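You operate a simulated robot arm through the tools that you are given. There is no shell and no other tool. Be economical: measure what you need, move in short steps, check, and stop when the job is done.

Carry out the task below with a simulated robot arm. There is one attempt and no reset: what you move stays moved.

JOB
Put the large blue bung in the round tub.
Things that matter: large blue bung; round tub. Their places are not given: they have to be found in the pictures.

It is judged by the outcome, as a careful person would: the job done as asked, and still so three seconds after it is handed in. It fails if anything else is knocked over, pushed out of place, dropped, spilled or broken.

ROBOT AND FRAMES
A 7-joint arm with a two-finger parallel gripper, fixed in place. Base frame: the origin is at the foot of the arm, x ahead of it, y to its left, z up; the work surface is at about z = 0.8. Units: m, rad, N and s.
With the tool pointing down near the work surface it reaches from about 0.3 to 0.7 m from the base axis. Its first joint turns from -1.152 to 1.152 rad. Payload 1.57 kg.
Tool frame: the origin (TCP) lies between the finger pads and is the grasp point; the fingertips stand 0.03 m ahead of it; z points along the fingers, y is the line along which they close. Largest opening 0.11 m; finger width 0.024, thickness 0.012; the body of the gripper, 0.048 by 0.112 m, starts 0.078 m behind the TCP.
Orientation is told as [roll, pitch, yaw] about the base's x, y, z axes, in that order, counted from this pose: with the fingers straight down and closing along the base's y, the tool's x points along the base's -x, its y along +y and its z along -z.

CONTROLS
- The arm moves only by the tool play_rows. Its argument "targets" is a list of rows, each a list of 6 numbers: the shift along the base's x, y, z in m, then the turn, a rotation vector about the base's x, y, z in rad. In form: [[dx, dy, dz, rx, ry, rz], ...]. A call has 1 to 10 rows; each row shifts and turns the commanded pose from where the row before left it. "hand" is the gripper command, from -1 (shut) to 1 (fully open), values between in proportion, set as the call begins (left out, the last holds). Each row takes 0.2 s and may step no farther than 0.05 m and 0.15 rad from the row before; otherwise, or with a gripper value out of range, the whole call is refused. A pose out of reach is approached as far as the arm can. The call stops where the force on the tool passes 40 N (or 10 N more than at its start, if that is more) or the arm is blocked; 0.2 s more then pass. The fingers move at their own pace (about 0.108 m/s each) and stop on an object; they squeeze with about 25 N. The grip force told is the motor's: it shows also when the fingers shut on nothing. Time passes only in rows, and 0.2 s behind the last, so rows that do not move let the fingers close. It gives the time, the measured TCP pose, the force on the tool (base axes), the opening and the grip force at its end, in the units of the frame above (readings bear some noise).
- Cameras (640 x 400 px; columns grow to the right, rows downward): "scene" is fixed at [0.1503, -0.382, 1.4049]; the picture's right is [0.89, -0.45, 0.00], its down [-0.25, -0.50, -0.83] and it looks along [0.37, 0.74, -0.56] (base axes); focal length 332 px, centre (320, 200). "wrist" rides on the gripper at [0.07, 0.016, -0.141] in the tool frame; the picture's right is [-0.23, 0.97, 0.00], its down [-0.86, -0.20, -0.48] and it looks along [-0.47, -0.11, 0.88] (tool axes); focal length 222 px, centre (320, 200).
- snapshot(camera): a new picture of that camera. No time passes.
- probe_pixels(camera, pixels): for up to 12 pixels [column, row] of the newest picture of that camera ("zoom" is the newest enlarged one), the place [x, y, z] in the base frame of the surface seen there, good to about 0.003 m. No time passes.
- inspect(camera, box): a new picture of the part [left, top, right, bottom] of that camera's present view, enlarged. No time passes.
- close_job(): hands the job in; it is judged then, once.

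Work in short steps. Measure before you move; look again where a grasp or a placing could have gone wrong, and mend it. You have 60 turns and 22 pictures in all, those below and enlarged ones among them. Open the gripper and draw the arm clear of the work before you hand the job in, unless the task says otherwise; then end with one line.

The tools are called after "Request:" as a command line: name --pt "numbers of a row" for each row, then --argument value for the rest, lists and objects as JSON in quotes. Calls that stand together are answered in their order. play_rows: Moves the arm, as the interface text tells. Its arguments: {"type":"object","properties":{"targets":{"type":"array","items":{"type":"array","items":{"type":"number"}}},"hand":{"type":"number"}},"required":["targets"]} The other tools are called the same way: snapshot (camera) takes a picture; probe_pixels (camera, pixels) gives the place of the surface under pixels of a picture; inspect (camera, box) takes an enlarged picture of a part of a camera's view; close_job () hands the job in.

At the start:

```text
time_s: 0.0
ee_pos: [0.3099, 0.2666, 1.129]
tcp_rot: [0.0, 0.0, 0.001]
contact_force: [0.2, 0.1, 0.6]
opening: 0.1102
finger_force: 0.0
```

scene: 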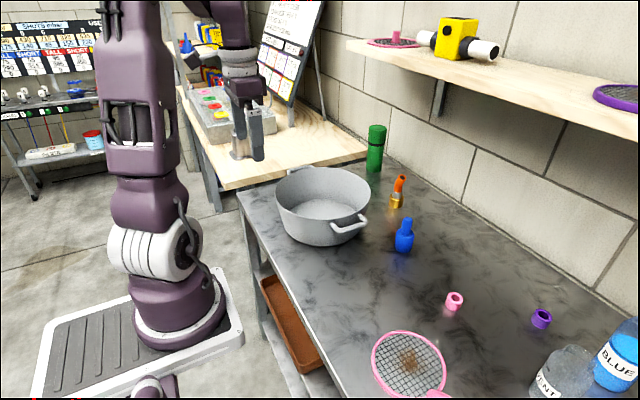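
wrist: 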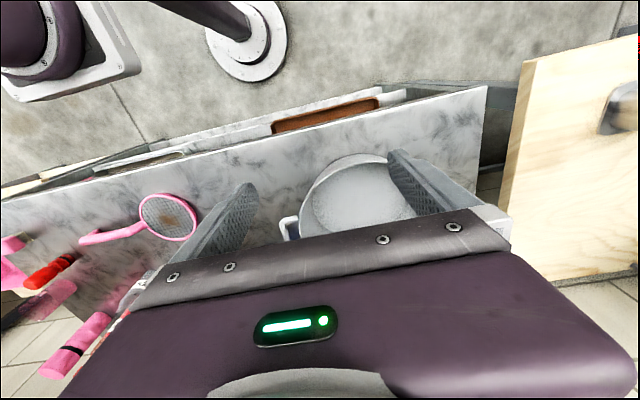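

The scene shows a blue item at about (404,236) and the round tub at (322,205). I'll enlarge that region to identify them.

Request:
inspect --camera "scene" --box '[260, 110, 480, 250]'

Request:
inspect --camera "scene" --box '[360, 240, 640, 400]'

Request:
inspect --camera "scene" --box '[0, 0, 320, 200]'

```text
2.86 times, centred on (370, 180) of scene
```

zoom: 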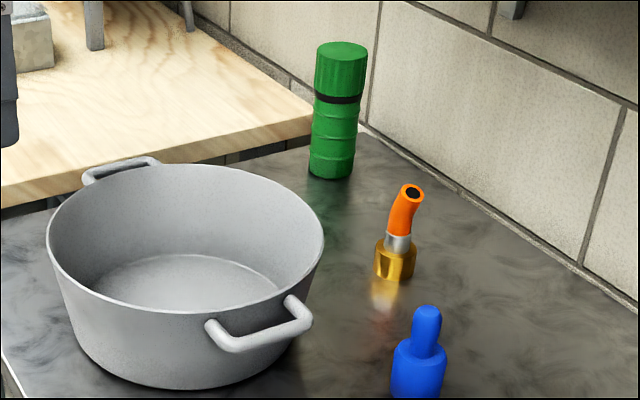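

```text
2.29 times, centred on (500, 320) of scene
```

zoom: 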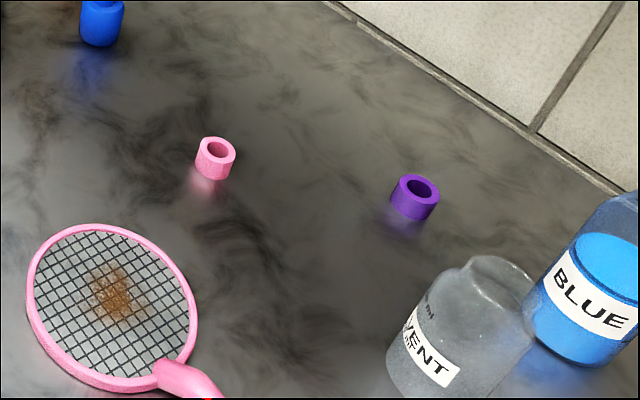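

```text
2.00 times, centred on (160, 100) of scene
```

zoom: 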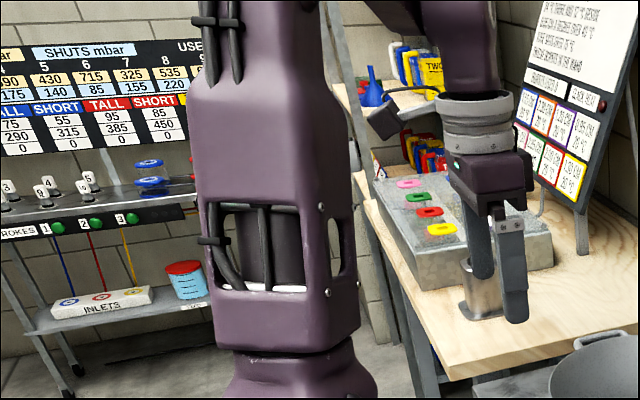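

The blue stopper with a knob at (404,236) is the only bung-like blue item, and the grey pot is the round tub. I'll measure both.

Request:
inspect --camera "scene" --box '[260, 150, 440, 262]'

Request:
probe_pixels --camera "scene" --pixels '[[406, 219], [406, 226], [404, 235], [404, 246], [397, 243], [411, 243], [320, 207], [277, 195], [369, 192], [310, 216], [340, 170], [404, 257]]'

```text
3.56 times, centred on (350, 206) of scene
```

zoom: 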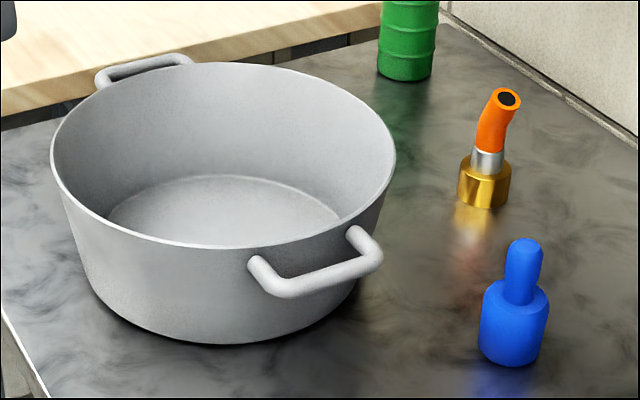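

```text
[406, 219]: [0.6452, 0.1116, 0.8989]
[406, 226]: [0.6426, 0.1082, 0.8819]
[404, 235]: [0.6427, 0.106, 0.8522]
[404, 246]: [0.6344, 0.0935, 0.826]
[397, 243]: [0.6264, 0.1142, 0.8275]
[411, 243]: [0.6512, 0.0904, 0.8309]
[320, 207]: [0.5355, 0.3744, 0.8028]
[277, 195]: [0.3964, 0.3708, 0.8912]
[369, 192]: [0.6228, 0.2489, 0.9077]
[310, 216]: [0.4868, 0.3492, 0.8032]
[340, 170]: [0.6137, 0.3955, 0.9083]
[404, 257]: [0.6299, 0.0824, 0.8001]
```

The bung's axis is near (0.645, 0.112), with its body at z 0.80–0.85 and its knob up to 0.90. I'll probe the tub rim, the nearby items and the shelf edge for clearance.

Request:
probe_pixels --camera "scene" --pixels '[[397, 203], [399, 180], [346, 46], [480, 92], [630, 136], [375, 130], [322, 245], [312, 218], [364, 222], [300, 168], [454, 300], [355, 200]]'

Request:
probe_pixels --camera "zoom" --pixels '[[53, 160], [394, 160], [220, 64], [225, 247], [513, 285], [524, 243], [510, 262], [541, 262], [482, 320], [546, 320], [490, 292], [225, 205]]'

```text
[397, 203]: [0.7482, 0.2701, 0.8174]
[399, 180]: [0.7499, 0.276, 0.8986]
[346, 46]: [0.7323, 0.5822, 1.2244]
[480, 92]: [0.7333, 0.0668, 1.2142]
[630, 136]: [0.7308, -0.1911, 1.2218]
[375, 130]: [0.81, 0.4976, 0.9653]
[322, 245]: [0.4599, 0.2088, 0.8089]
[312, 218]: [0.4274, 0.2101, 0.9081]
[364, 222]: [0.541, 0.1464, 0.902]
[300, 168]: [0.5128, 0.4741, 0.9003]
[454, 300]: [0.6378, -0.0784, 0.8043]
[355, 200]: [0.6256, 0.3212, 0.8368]
```

```text
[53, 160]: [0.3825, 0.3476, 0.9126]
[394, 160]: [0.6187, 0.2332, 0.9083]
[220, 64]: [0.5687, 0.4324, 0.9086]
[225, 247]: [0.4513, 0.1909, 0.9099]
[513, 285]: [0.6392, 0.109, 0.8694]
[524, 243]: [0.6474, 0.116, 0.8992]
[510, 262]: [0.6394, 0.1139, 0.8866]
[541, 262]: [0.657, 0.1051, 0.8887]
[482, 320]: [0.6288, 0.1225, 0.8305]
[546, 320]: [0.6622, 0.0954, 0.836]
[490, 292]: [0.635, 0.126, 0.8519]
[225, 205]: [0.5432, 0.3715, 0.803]
```

The tub centre is near (0.507, 0.308) with its rim at z 0.908, and the bung axis is near (0.647, 0.113). The shelf front edge is at x 0.732, z 1.22. I'll move to x 0.60, short of the bung and clear of the shelf, with the gripper partly open.

Request:
play_rows --pt "0.0363 -0.0192 -0.003 0 0 0" --pt "0.0363 -0.0192 -0.003 0 0 0" --pt "0.0363 -0.0192 -0.003 0 0 0" --pt "0.0363 -0.0192 -0.003 0 0 0" --pt "0.0363 -0.0192 -0.003 0 0 0" --pt "0.0363 -0.0192 -0.003 0 0 0" --pt "0.0363 -0.0192 -0.003 0 0 0" --pt "0.0363 -0.0192 -0.003 0 0 0" --pt "0 0 -0.03 0 0 0" --pt "0 0 0 0 0 0" --hand 0.55

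Request:
snapshot --camera "scene"

Request:
snapshot --camera "wrist"

```text
time_s: 2.2
ee_pos: [0.5997, 0.1127, 1.0735]
tcp_rot: [-0.002, -0.001, -0.001]
contact_force: [-0.1, 0.1, -0.7]
opening: 0.0851
finger_force: 0.0
```

```text
15 pictures are left
```

scene: 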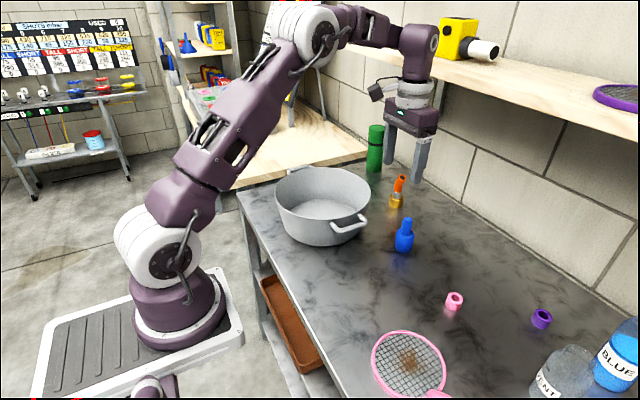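

```text
14 pictures are left
```

wrist: 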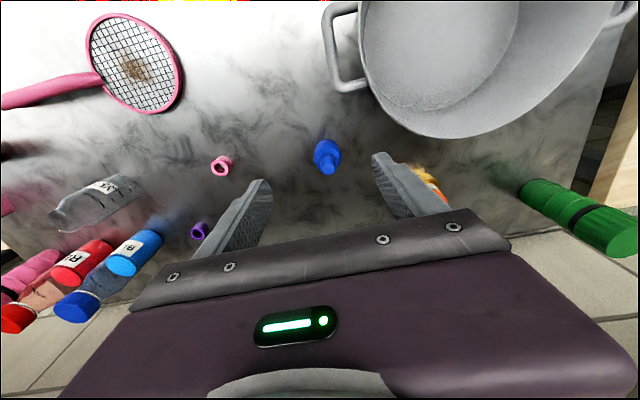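

The wrist view shows the bung at (326,156) between the fingers. I'll probe it there, and probe the arm's last link at (437,40) for shelf clearance.

Request:
probe_pixels --camera "wrist" --pixels '[[327, 168], [328, 172], [326, 146], [315, 155], [340, 155], [327, 142]]'

Request:
probe_pixels --camera "scene" --pixels '[[436, 40], [420, 45], [434, 88], [438, 112], [405, 30], [420, 70]]'

```text
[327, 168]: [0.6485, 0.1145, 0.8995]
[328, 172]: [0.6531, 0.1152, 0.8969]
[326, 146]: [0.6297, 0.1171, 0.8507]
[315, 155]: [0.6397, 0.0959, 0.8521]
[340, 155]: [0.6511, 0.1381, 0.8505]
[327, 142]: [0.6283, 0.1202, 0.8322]
```

```text
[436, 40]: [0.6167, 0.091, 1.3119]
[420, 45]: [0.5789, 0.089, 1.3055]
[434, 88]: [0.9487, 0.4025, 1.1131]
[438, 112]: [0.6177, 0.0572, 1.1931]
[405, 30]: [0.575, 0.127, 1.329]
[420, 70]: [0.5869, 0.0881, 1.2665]
```

The wrist link stays about 0.04 m short of the shelf, and the bung axis is (0.648, 0.115). I'll move over it and descend to z about 0.91 first.

Request:
play_rows --pt "0.024 0.001 0 0 0 0" --pt "0.0243 0.0015 0 0 0 0" --pt "0 0 -0.04 0 0 0" --pt "0 0 -0.04 0 0 0" --pt "0 0 -0.04 0 0 0" --pt "0 0 -0.04 0 0 0" --pt "0 0 0 0 0 0"

Request:
snapshot --camera "wrist"

Request:
snapshot --camera "scene"

```text
time_s: 3.8
ee_pos: [0.6478, 0.117, 0.9114]
tcp_rot: [0.0, 0.001, 0.001]
contact_force: [0.2, 0.5, 0.1]
opening: 0.0851
finger_force: 0.1
```

```text
13 pictures are left
```

wrist: 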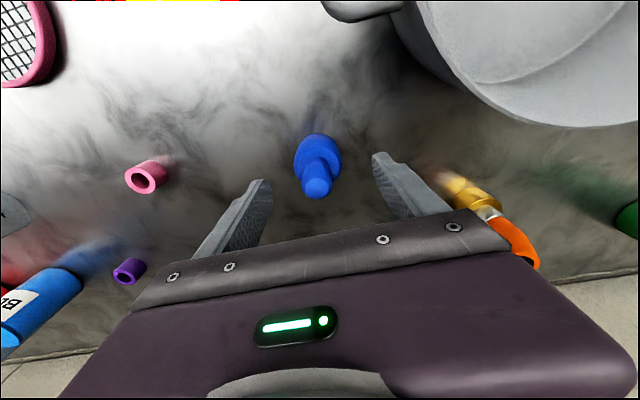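

```text
12 pictures are left
```

scene: 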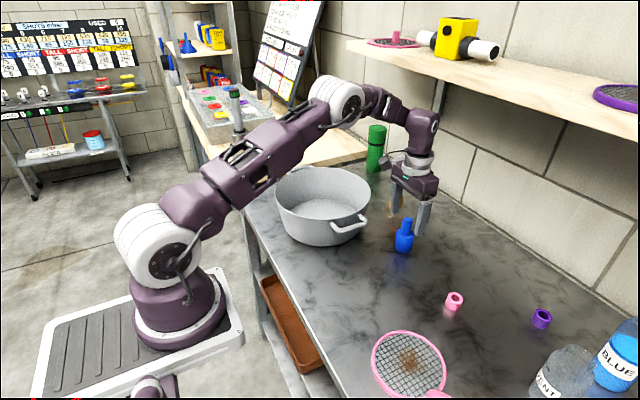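

The bung is centred between the fingers and the forearm clears the tub. I'll descend to z 0.845 around the body, then close.

Request:
play_rows --pt "0 0 -0.025 0 0 0" --pt "0 0 -0.025 0 0 0" --pt "0 0 -0.017 0 0 0" --pt "0 0 0 0 0 0"

Request:
play_rows --pt "0 0 0 0 0 0" --pt "0 0 0 0 0 0" --pt "0 0 0 0 0 0" --pt "0 0 0 0 0 0" --hand -1

Request:
snapshot --camera "wrist"

```text
time_s: 4.8
ee_pos: [0.6466, 0.1149, 0.8468]
tcp_rot: [0.0, 0.0, 0.0]
contact_force: [0.4, 0.6, 0.1]
opening: 0.0852
finger_force: 0.0
```

```text
time_s: 5.8
ee_pos: [0.6468, 0.1159, 0.8468]
tcp_rot: [0.001, -0.001, 0.0]
contact_force: [-0.2, -0.3, 0.1]
opening: 0.0467
finger_force: 25.1
```

```text
11 pictures are left
```

wrist: 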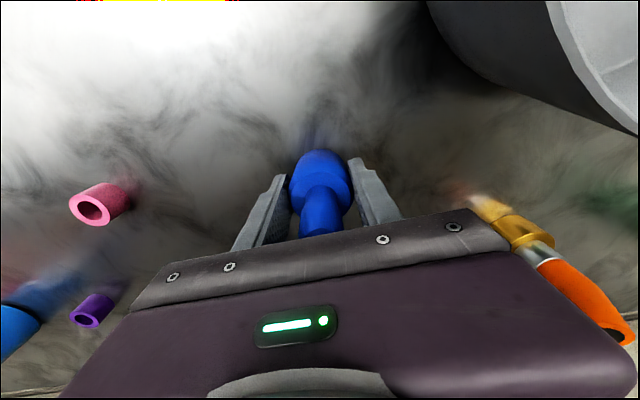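

It is gripped at 0.047 m opening with 25 N. I'll lift straight up 0.15 m, clear of the rim.

Request:
play_rows --pt "0 0 0.02 0 0 0" --pt "0 0 0.03 0 0 0" --pt "0 0 0.035 0 0 0" --pt "0 0 0.035 0 0 0" --pt "0 0 0.035 0 0 0" --pt "0 0 0 0 0 0"

Request:
snapshot --camera "scene"

```text
time_s: 7.2
ee_pos: [0.6495, 0.1162, 1.0014]
tcp_rot: [0.002, -0.001, 0.001]
contact_force: [0.0, -0.4, -0.8]
opening: 0.0234
finger_force: 24.6
```

```text
10 pictures are left
```

scene: 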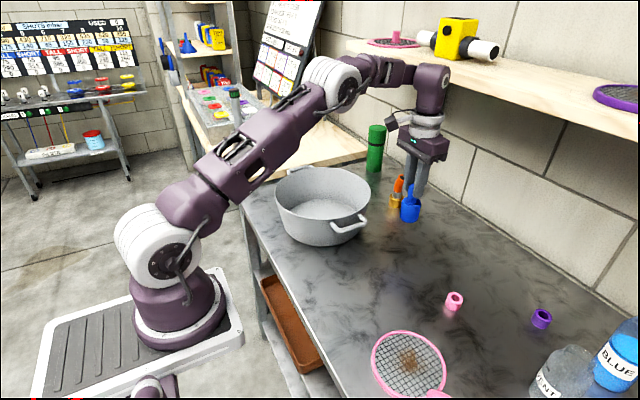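

The opening dropped to 0.023 m: the body slipped and the fingers now hold the knob. I'll look at it closely before moving.

Request:
inspect --camera "scene" --box '[370, 150, 450, 240]'

Request:
probe_pixels --camera "scene" --pixels '[[410, 218], [410, 204], [410, 192], [420, 193]]'

Request:
snapshot --camera "wrist"

```text
4.44 times, centred on (410, 195) of scene
```

zoom: 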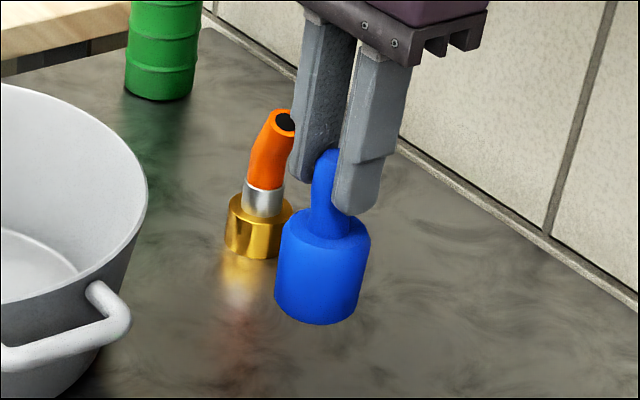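

```text
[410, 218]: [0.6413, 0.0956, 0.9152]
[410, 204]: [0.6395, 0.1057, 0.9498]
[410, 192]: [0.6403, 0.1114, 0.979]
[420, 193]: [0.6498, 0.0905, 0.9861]
```

```text
8 pictures are left
```

wrist: 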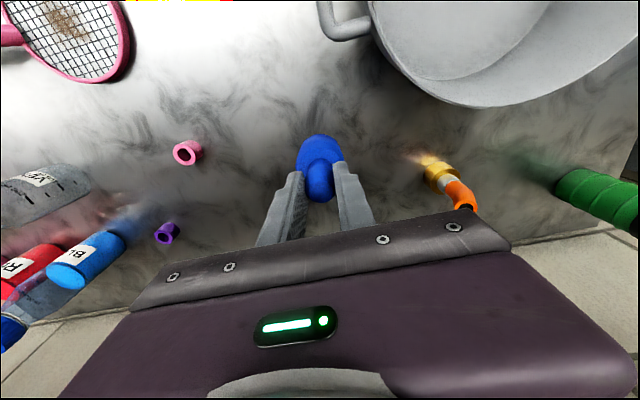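

The bung hangs from the fingertips by its knob, with its bottom at about z 0.90. The body looks slick, so I'll lower it straight back to the table and regrip deeper on the knob.

Request:
play_rows --pt "0 0 -0.025 0 0 0" --pt "0 0 -0.025 0 0 0" --pt "0 0 -0.025 0 0 0" --pt "0 0 0 0 0 0"

Request:
inspect --camera "scene" --box '[365, 170, 445, 260]'

```text
time_s: 8.2
ee_pos: [0.6491, 0.1152, 0.9258]
tcp_rot: [0.002, -0.001, 0.0]
contact_force: [0.4, -0.3, -0.9]
opening: 0.0233
finger_force: 25.0
```

```text
4.44 times, centred on (405, 215) of scene
```

zoom: 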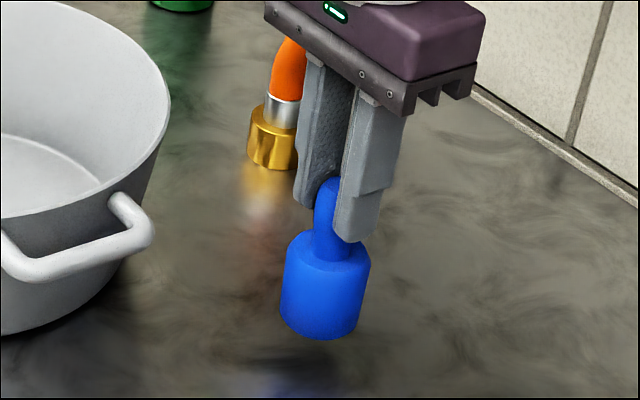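

The knob grip has held with no visible change, and the bottom is about 0.02–0.03 m above the table. I'll lower gently until it touches.

Request:
play_rows --pt "0 0 -0.012 0 0 0" --pt "0 0 -0.004 0 0 0" --pt "0 0 -0.003 0 0 0" --pt "0 0 0 0 0 0"

Request:
probe_pixels --camera "zoom" --pixels '[[320, 335], [320, 275], [325, 262], [360, 240]]'

```text
time_s: 9.2
ee_pos: [0.6467, 0.1163, 0.908]
tcp_rot: [-0.001, 0.002, 0.0]
contact_force: [0.6, 0.2, -0.7]
opening: 0.0233
finger_force: 25.2
```

```text
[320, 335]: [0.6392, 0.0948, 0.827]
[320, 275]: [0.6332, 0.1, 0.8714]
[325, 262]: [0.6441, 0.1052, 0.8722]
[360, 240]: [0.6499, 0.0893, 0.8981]
```

The bottom was at about 0.824 before this move, so it is now near 0.806. I'll lower in small steps until it makes contact.

Request:
play_rows --pt "0 0 -0.003 0 0 0" --pt "0 0 -0.002 0 0 0" --pt "0 0 -0.002 0 0 0" --pt "0 0 0 0 0 0"

```text
time_s: 10.2
ee_pos: [0.6496, 0.115, 0.9037]
tcp_rot: [0.002, -0.005, 0.0]
contact_force: [-4.7, 1.0, 37.5]
opening: 0.0238
finger_force: 25.2
```

It is firmly seated, with 37 N upward. I'll back off slightly and open the fingers.

Request:
play_rows --pt "0 0 0.002 0 0 0" --pt "0 0 0 0 0 0"

Request:
play_rows --pt "0 0 0 0 0 0" --pt "0 0 0 0 0 0" --hand 0.1

Request:
inspect --camera "scene" --box '[365, 180, 445, 270]'

```text
time_s: 10.8
ee_pos: [0.6486, 0.115, 0.9038]
tcp_rot: [0.001, -0.001, 0.001]
contact_force: [6.6, 3.4, 16.2]
opening: 0.0236
finger_force: 24.8
```

```text
time_s: 11.4
ee_pos: [0.6486, 0.1154, 0.9027]
tcp_rot: [0.0, 0.002, 0.0]
contact_force: [-0.8, -0.3, -0.1]
opening: 0.0608
finger_force: 0.1
```

```text
4.44 times, centred on (405, 225) of scene
```

zoom: 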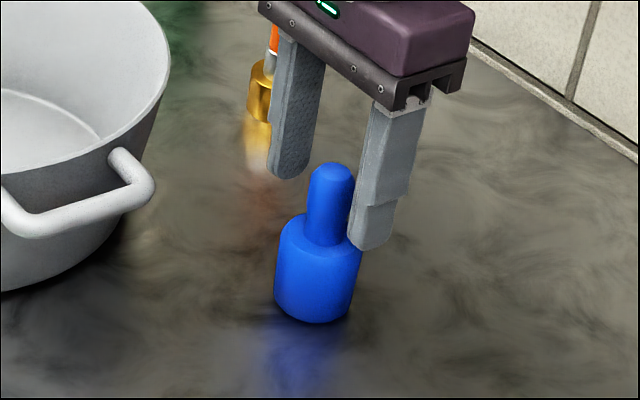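

It stands upright. I'll descend 0.016 m so the tips sit just above the body's shoulder, then close on the knob.

Request:
play_rows --pt "0 0 -0.008 0 0 0" --pt "0 0 -0.008 0 0 0" --pt "0 0 0 0 0 0"

Request:
play_rows --pt "0 0 0 0 0 0" --pt "0 0 0 0 0 0" --pt "0 0 0 0 0 0" --hand -1

Request:
play_rows --pt "0 0 0.015 0 0 0" --pt "0 0 0.015 0 0 0" --pt "0 0 0 0 0 0"

Request:
inspect --camera "scene" --box '[365, 180, 445, 270]'

```text
time_s: 12.2
ee_pos: [0.6475, 0.117, 0.8861]
tcp_rot: [0.0, -0.001, 0.001]
contact_force: [-0.1, 0.6, -0.4]
opening: 0.0605
finger_force: 0.0
```

```text
time_s: 13.0
ee_pos: [0.6483, 0.1142, 0.8877]
tcp_rot: [0.001, -0.001, -0.001]
contact_force: [0.7, 0.1, -0.1]
opening: 0.0237
finger_force: 25.4
```

```text
time_s: 13.8
ee_pos: [0.6471, 0.1154, 0.918]
tcp_rot: [0.0, 0.0, 0.0]
contact_force: [0.6, 0.3, -1.2]
opening: 0.024
finger_force: 24.5
```

```text
4.44 times, centred on (405, 225) of scene
```

zoom: 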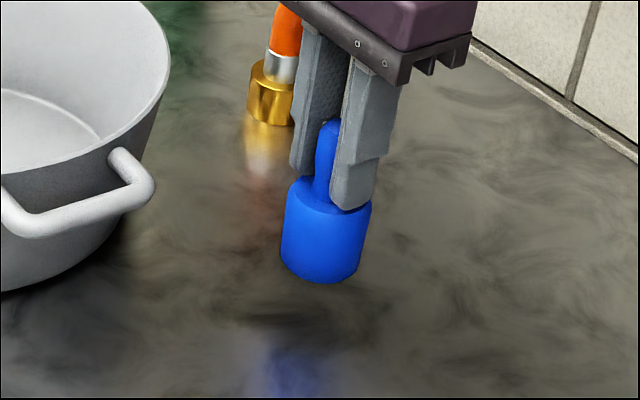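

The knob is held near the body and carried upright. I'll lift to z about 1.03, then carry it over the tub centre in gentle steps.

Request:
play_rows --pt "0 0 0.03 0 0 0" --pt "0 0 0.03 0 0 0" --pt "0 0 0.03 0 0 0" --pt "0 0 0.025 0 0 0" --pt "0 0 0 0 0 0"

Request:
play_rows --pt "-0.012 0.016 0 0 0 0" --pt "-0.02 0.028 0 0 0 0" --pt "-0.022 0.03 0 0 0 0" --pt "-0.022 0.03 0 0 0 0" --pt "-0.022 0.03 0 0 0 0" --pt "-0.022 0.03 0 0 0 0" --pt "-0.014 0.018 0 0 0 0" --pt "-0.006 0.01 0 0 0 0" --pt "0 0 0 0 0 0"

Request:
snapshot --camera "scene"

```text
time_s: 15.0
ee_pos: [0.6475, 0.1156, 1.0324]
tcp_rot: [-0.001, 0.002, -0.001]
contact_force: [-0.7, 0.1, -0.7]
opening: 0.0239
finger_force: 24.9
```

```text
time_s: 17.0
ee_pos: [0.5078, 0.3074, 1.0322]
tcp_rot: [0.0, 0.001, 0.001]
contact_force: [-0.6, 0.2, -1.3]
opening: 0.0235
finger_force: 25.0
```

```text
4 pictures are left
```

scene: 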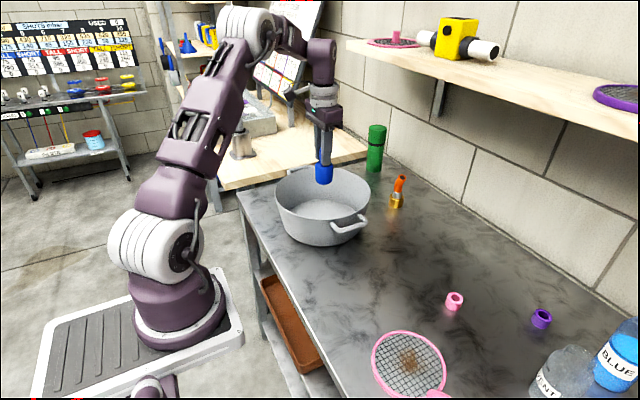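

The bung is over the tub centre. Contact with the tub floor is expected near TCP z 0.890, so I'll lower most of the way and then go gently.

Request:
play_rows --pt "0 0 -0.03 0 0 0" --pt "0 0 -0.03 0 0 0" --pt "0 0 -0.03 0 0 0" --pt "0 0 -0.03 0 0 0" --pt "0 0 -0.012 0 0 0" --pt "0 0 -0.003 0 0 0" --pt "0 0 0 0 0 0"

Request:
snapshot --camera "wrist"

Request:
probe_pixels --camera "wrist" --pixels '[[320, 130], [320, 140], [320, 100], [250, 150]]'

```text
time_s: 18.6
ee_pos: [0.5059, 0.3088, 0.897]
tcp_rot: [0.0, 0.0, -0.001]
contact_force: [-0.3, 0.1, -2.3]
opening: 0.0236
finger_force: 24.8
```

```text
3 pictures are left
```

wrist: 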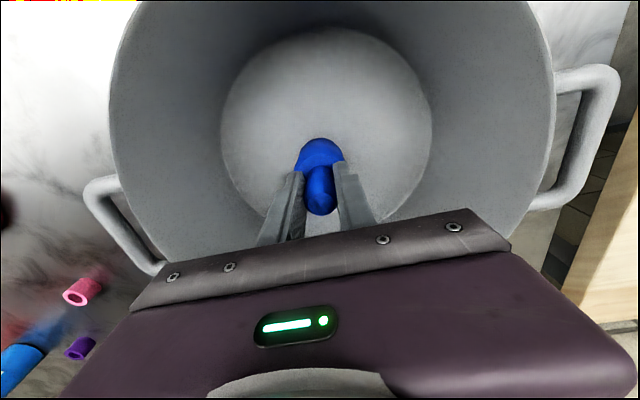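

```text
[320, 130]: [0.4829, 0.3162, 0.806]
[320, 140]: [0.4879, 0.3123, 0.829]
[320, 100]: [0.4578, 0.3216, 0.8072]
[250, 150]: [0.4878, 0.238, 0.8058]
```

The bung is inside the tub, well centred and a few millimetres above the floor (about 0.805). I'll lower in 2 mm steps until it touches.

Request:
play_rows --pt "0 0 -0.002 0 0 0" --pt "0 0 -0.0015 0 0 0" --pt "0 0 0 0 0 0"

```text
time_s: 19.4
ee_pos: [0.5079, 0.3078, 0.8937]
tcp_rot: [0.001, -0.001, 0.0]
contact_force: [1.4, -0.6, -0.4]
opening: 0.0235
finger_force: 25.4
```

There is no clear contact yet, so I'll take two more small steps.

Request:
play_rows --pt "0 0 -0.0015 0 0 0" --pt "0 0 -0.0015 0 0 0" --pt "0 0 0 0 0 0"

```text
time_s: 20.2
ee_pos: [0.5071, 0.3089, 0.8918]
tcp_rot: [0.002, -0.003, 0.002]
contact_force: [-3.9, -0.4, 15.8]
opening: 0.0233
finger_force: 25.2
```

It has touched down at 16 N. I'll open the fingers, then rise straight up.

Request:
play_rows --pt "0 0 0.0005 0 0 0" --pt "0 0 0 0 0 0" --pt "0 0 0 0 0 0" --hand 0.1

Request:
play_rows --pt "0 0 0.02 0 0 0" --pt "0 0 0.04 0 0 0" --pt "0 0 0.04 0 0 0" --pt "0 0 0.04 0 0 0" --pt "0 0 0.04 0 0 0" --pt "-0.02 0 0.04 0 0 0" --pt "-0.04 0 0 0 0 0" --pt "-0.04 0 0 0 0 0" --pt "-0.03 0 0 0 0 0" --pt "0 0 0 0 0 0"

Request:
snapshot --camera "scene"

```text
time_s: 21.0
ee_pos: [0.508, 0.3097, 0.8915]
tcp_rot: [0.002, -0.001, -0.001]
contact_force: [-0.5, -0.3, -0.3]
opening: 0.0605
finger_force: 0.0
```

```text
time_s: 23.2
ee_pos: [0.3766, 0.3072, 1.1119]
tcp_rot: [0.0, 0.0, -0.002]
contact_force: [0.2, 0.7, 0.2]
opening: 0.0604
finger_force: 0.2
```

```text
2 pictures are left
```

scene: 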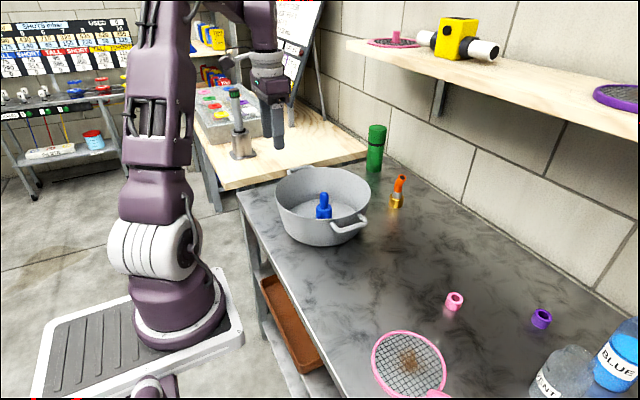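

The bung stands upright in the tub at (323,206), nothing else has moved, and the arm is clear with the gripper open. I'll hand the job in.

Request:
close_job

```text
The job is handed in.
```

The large blue bung is standing upright in the round tub. It slipped in the gripper on the first lift, so I set it back down and regripped it by the knob; nothing else was disturbed.
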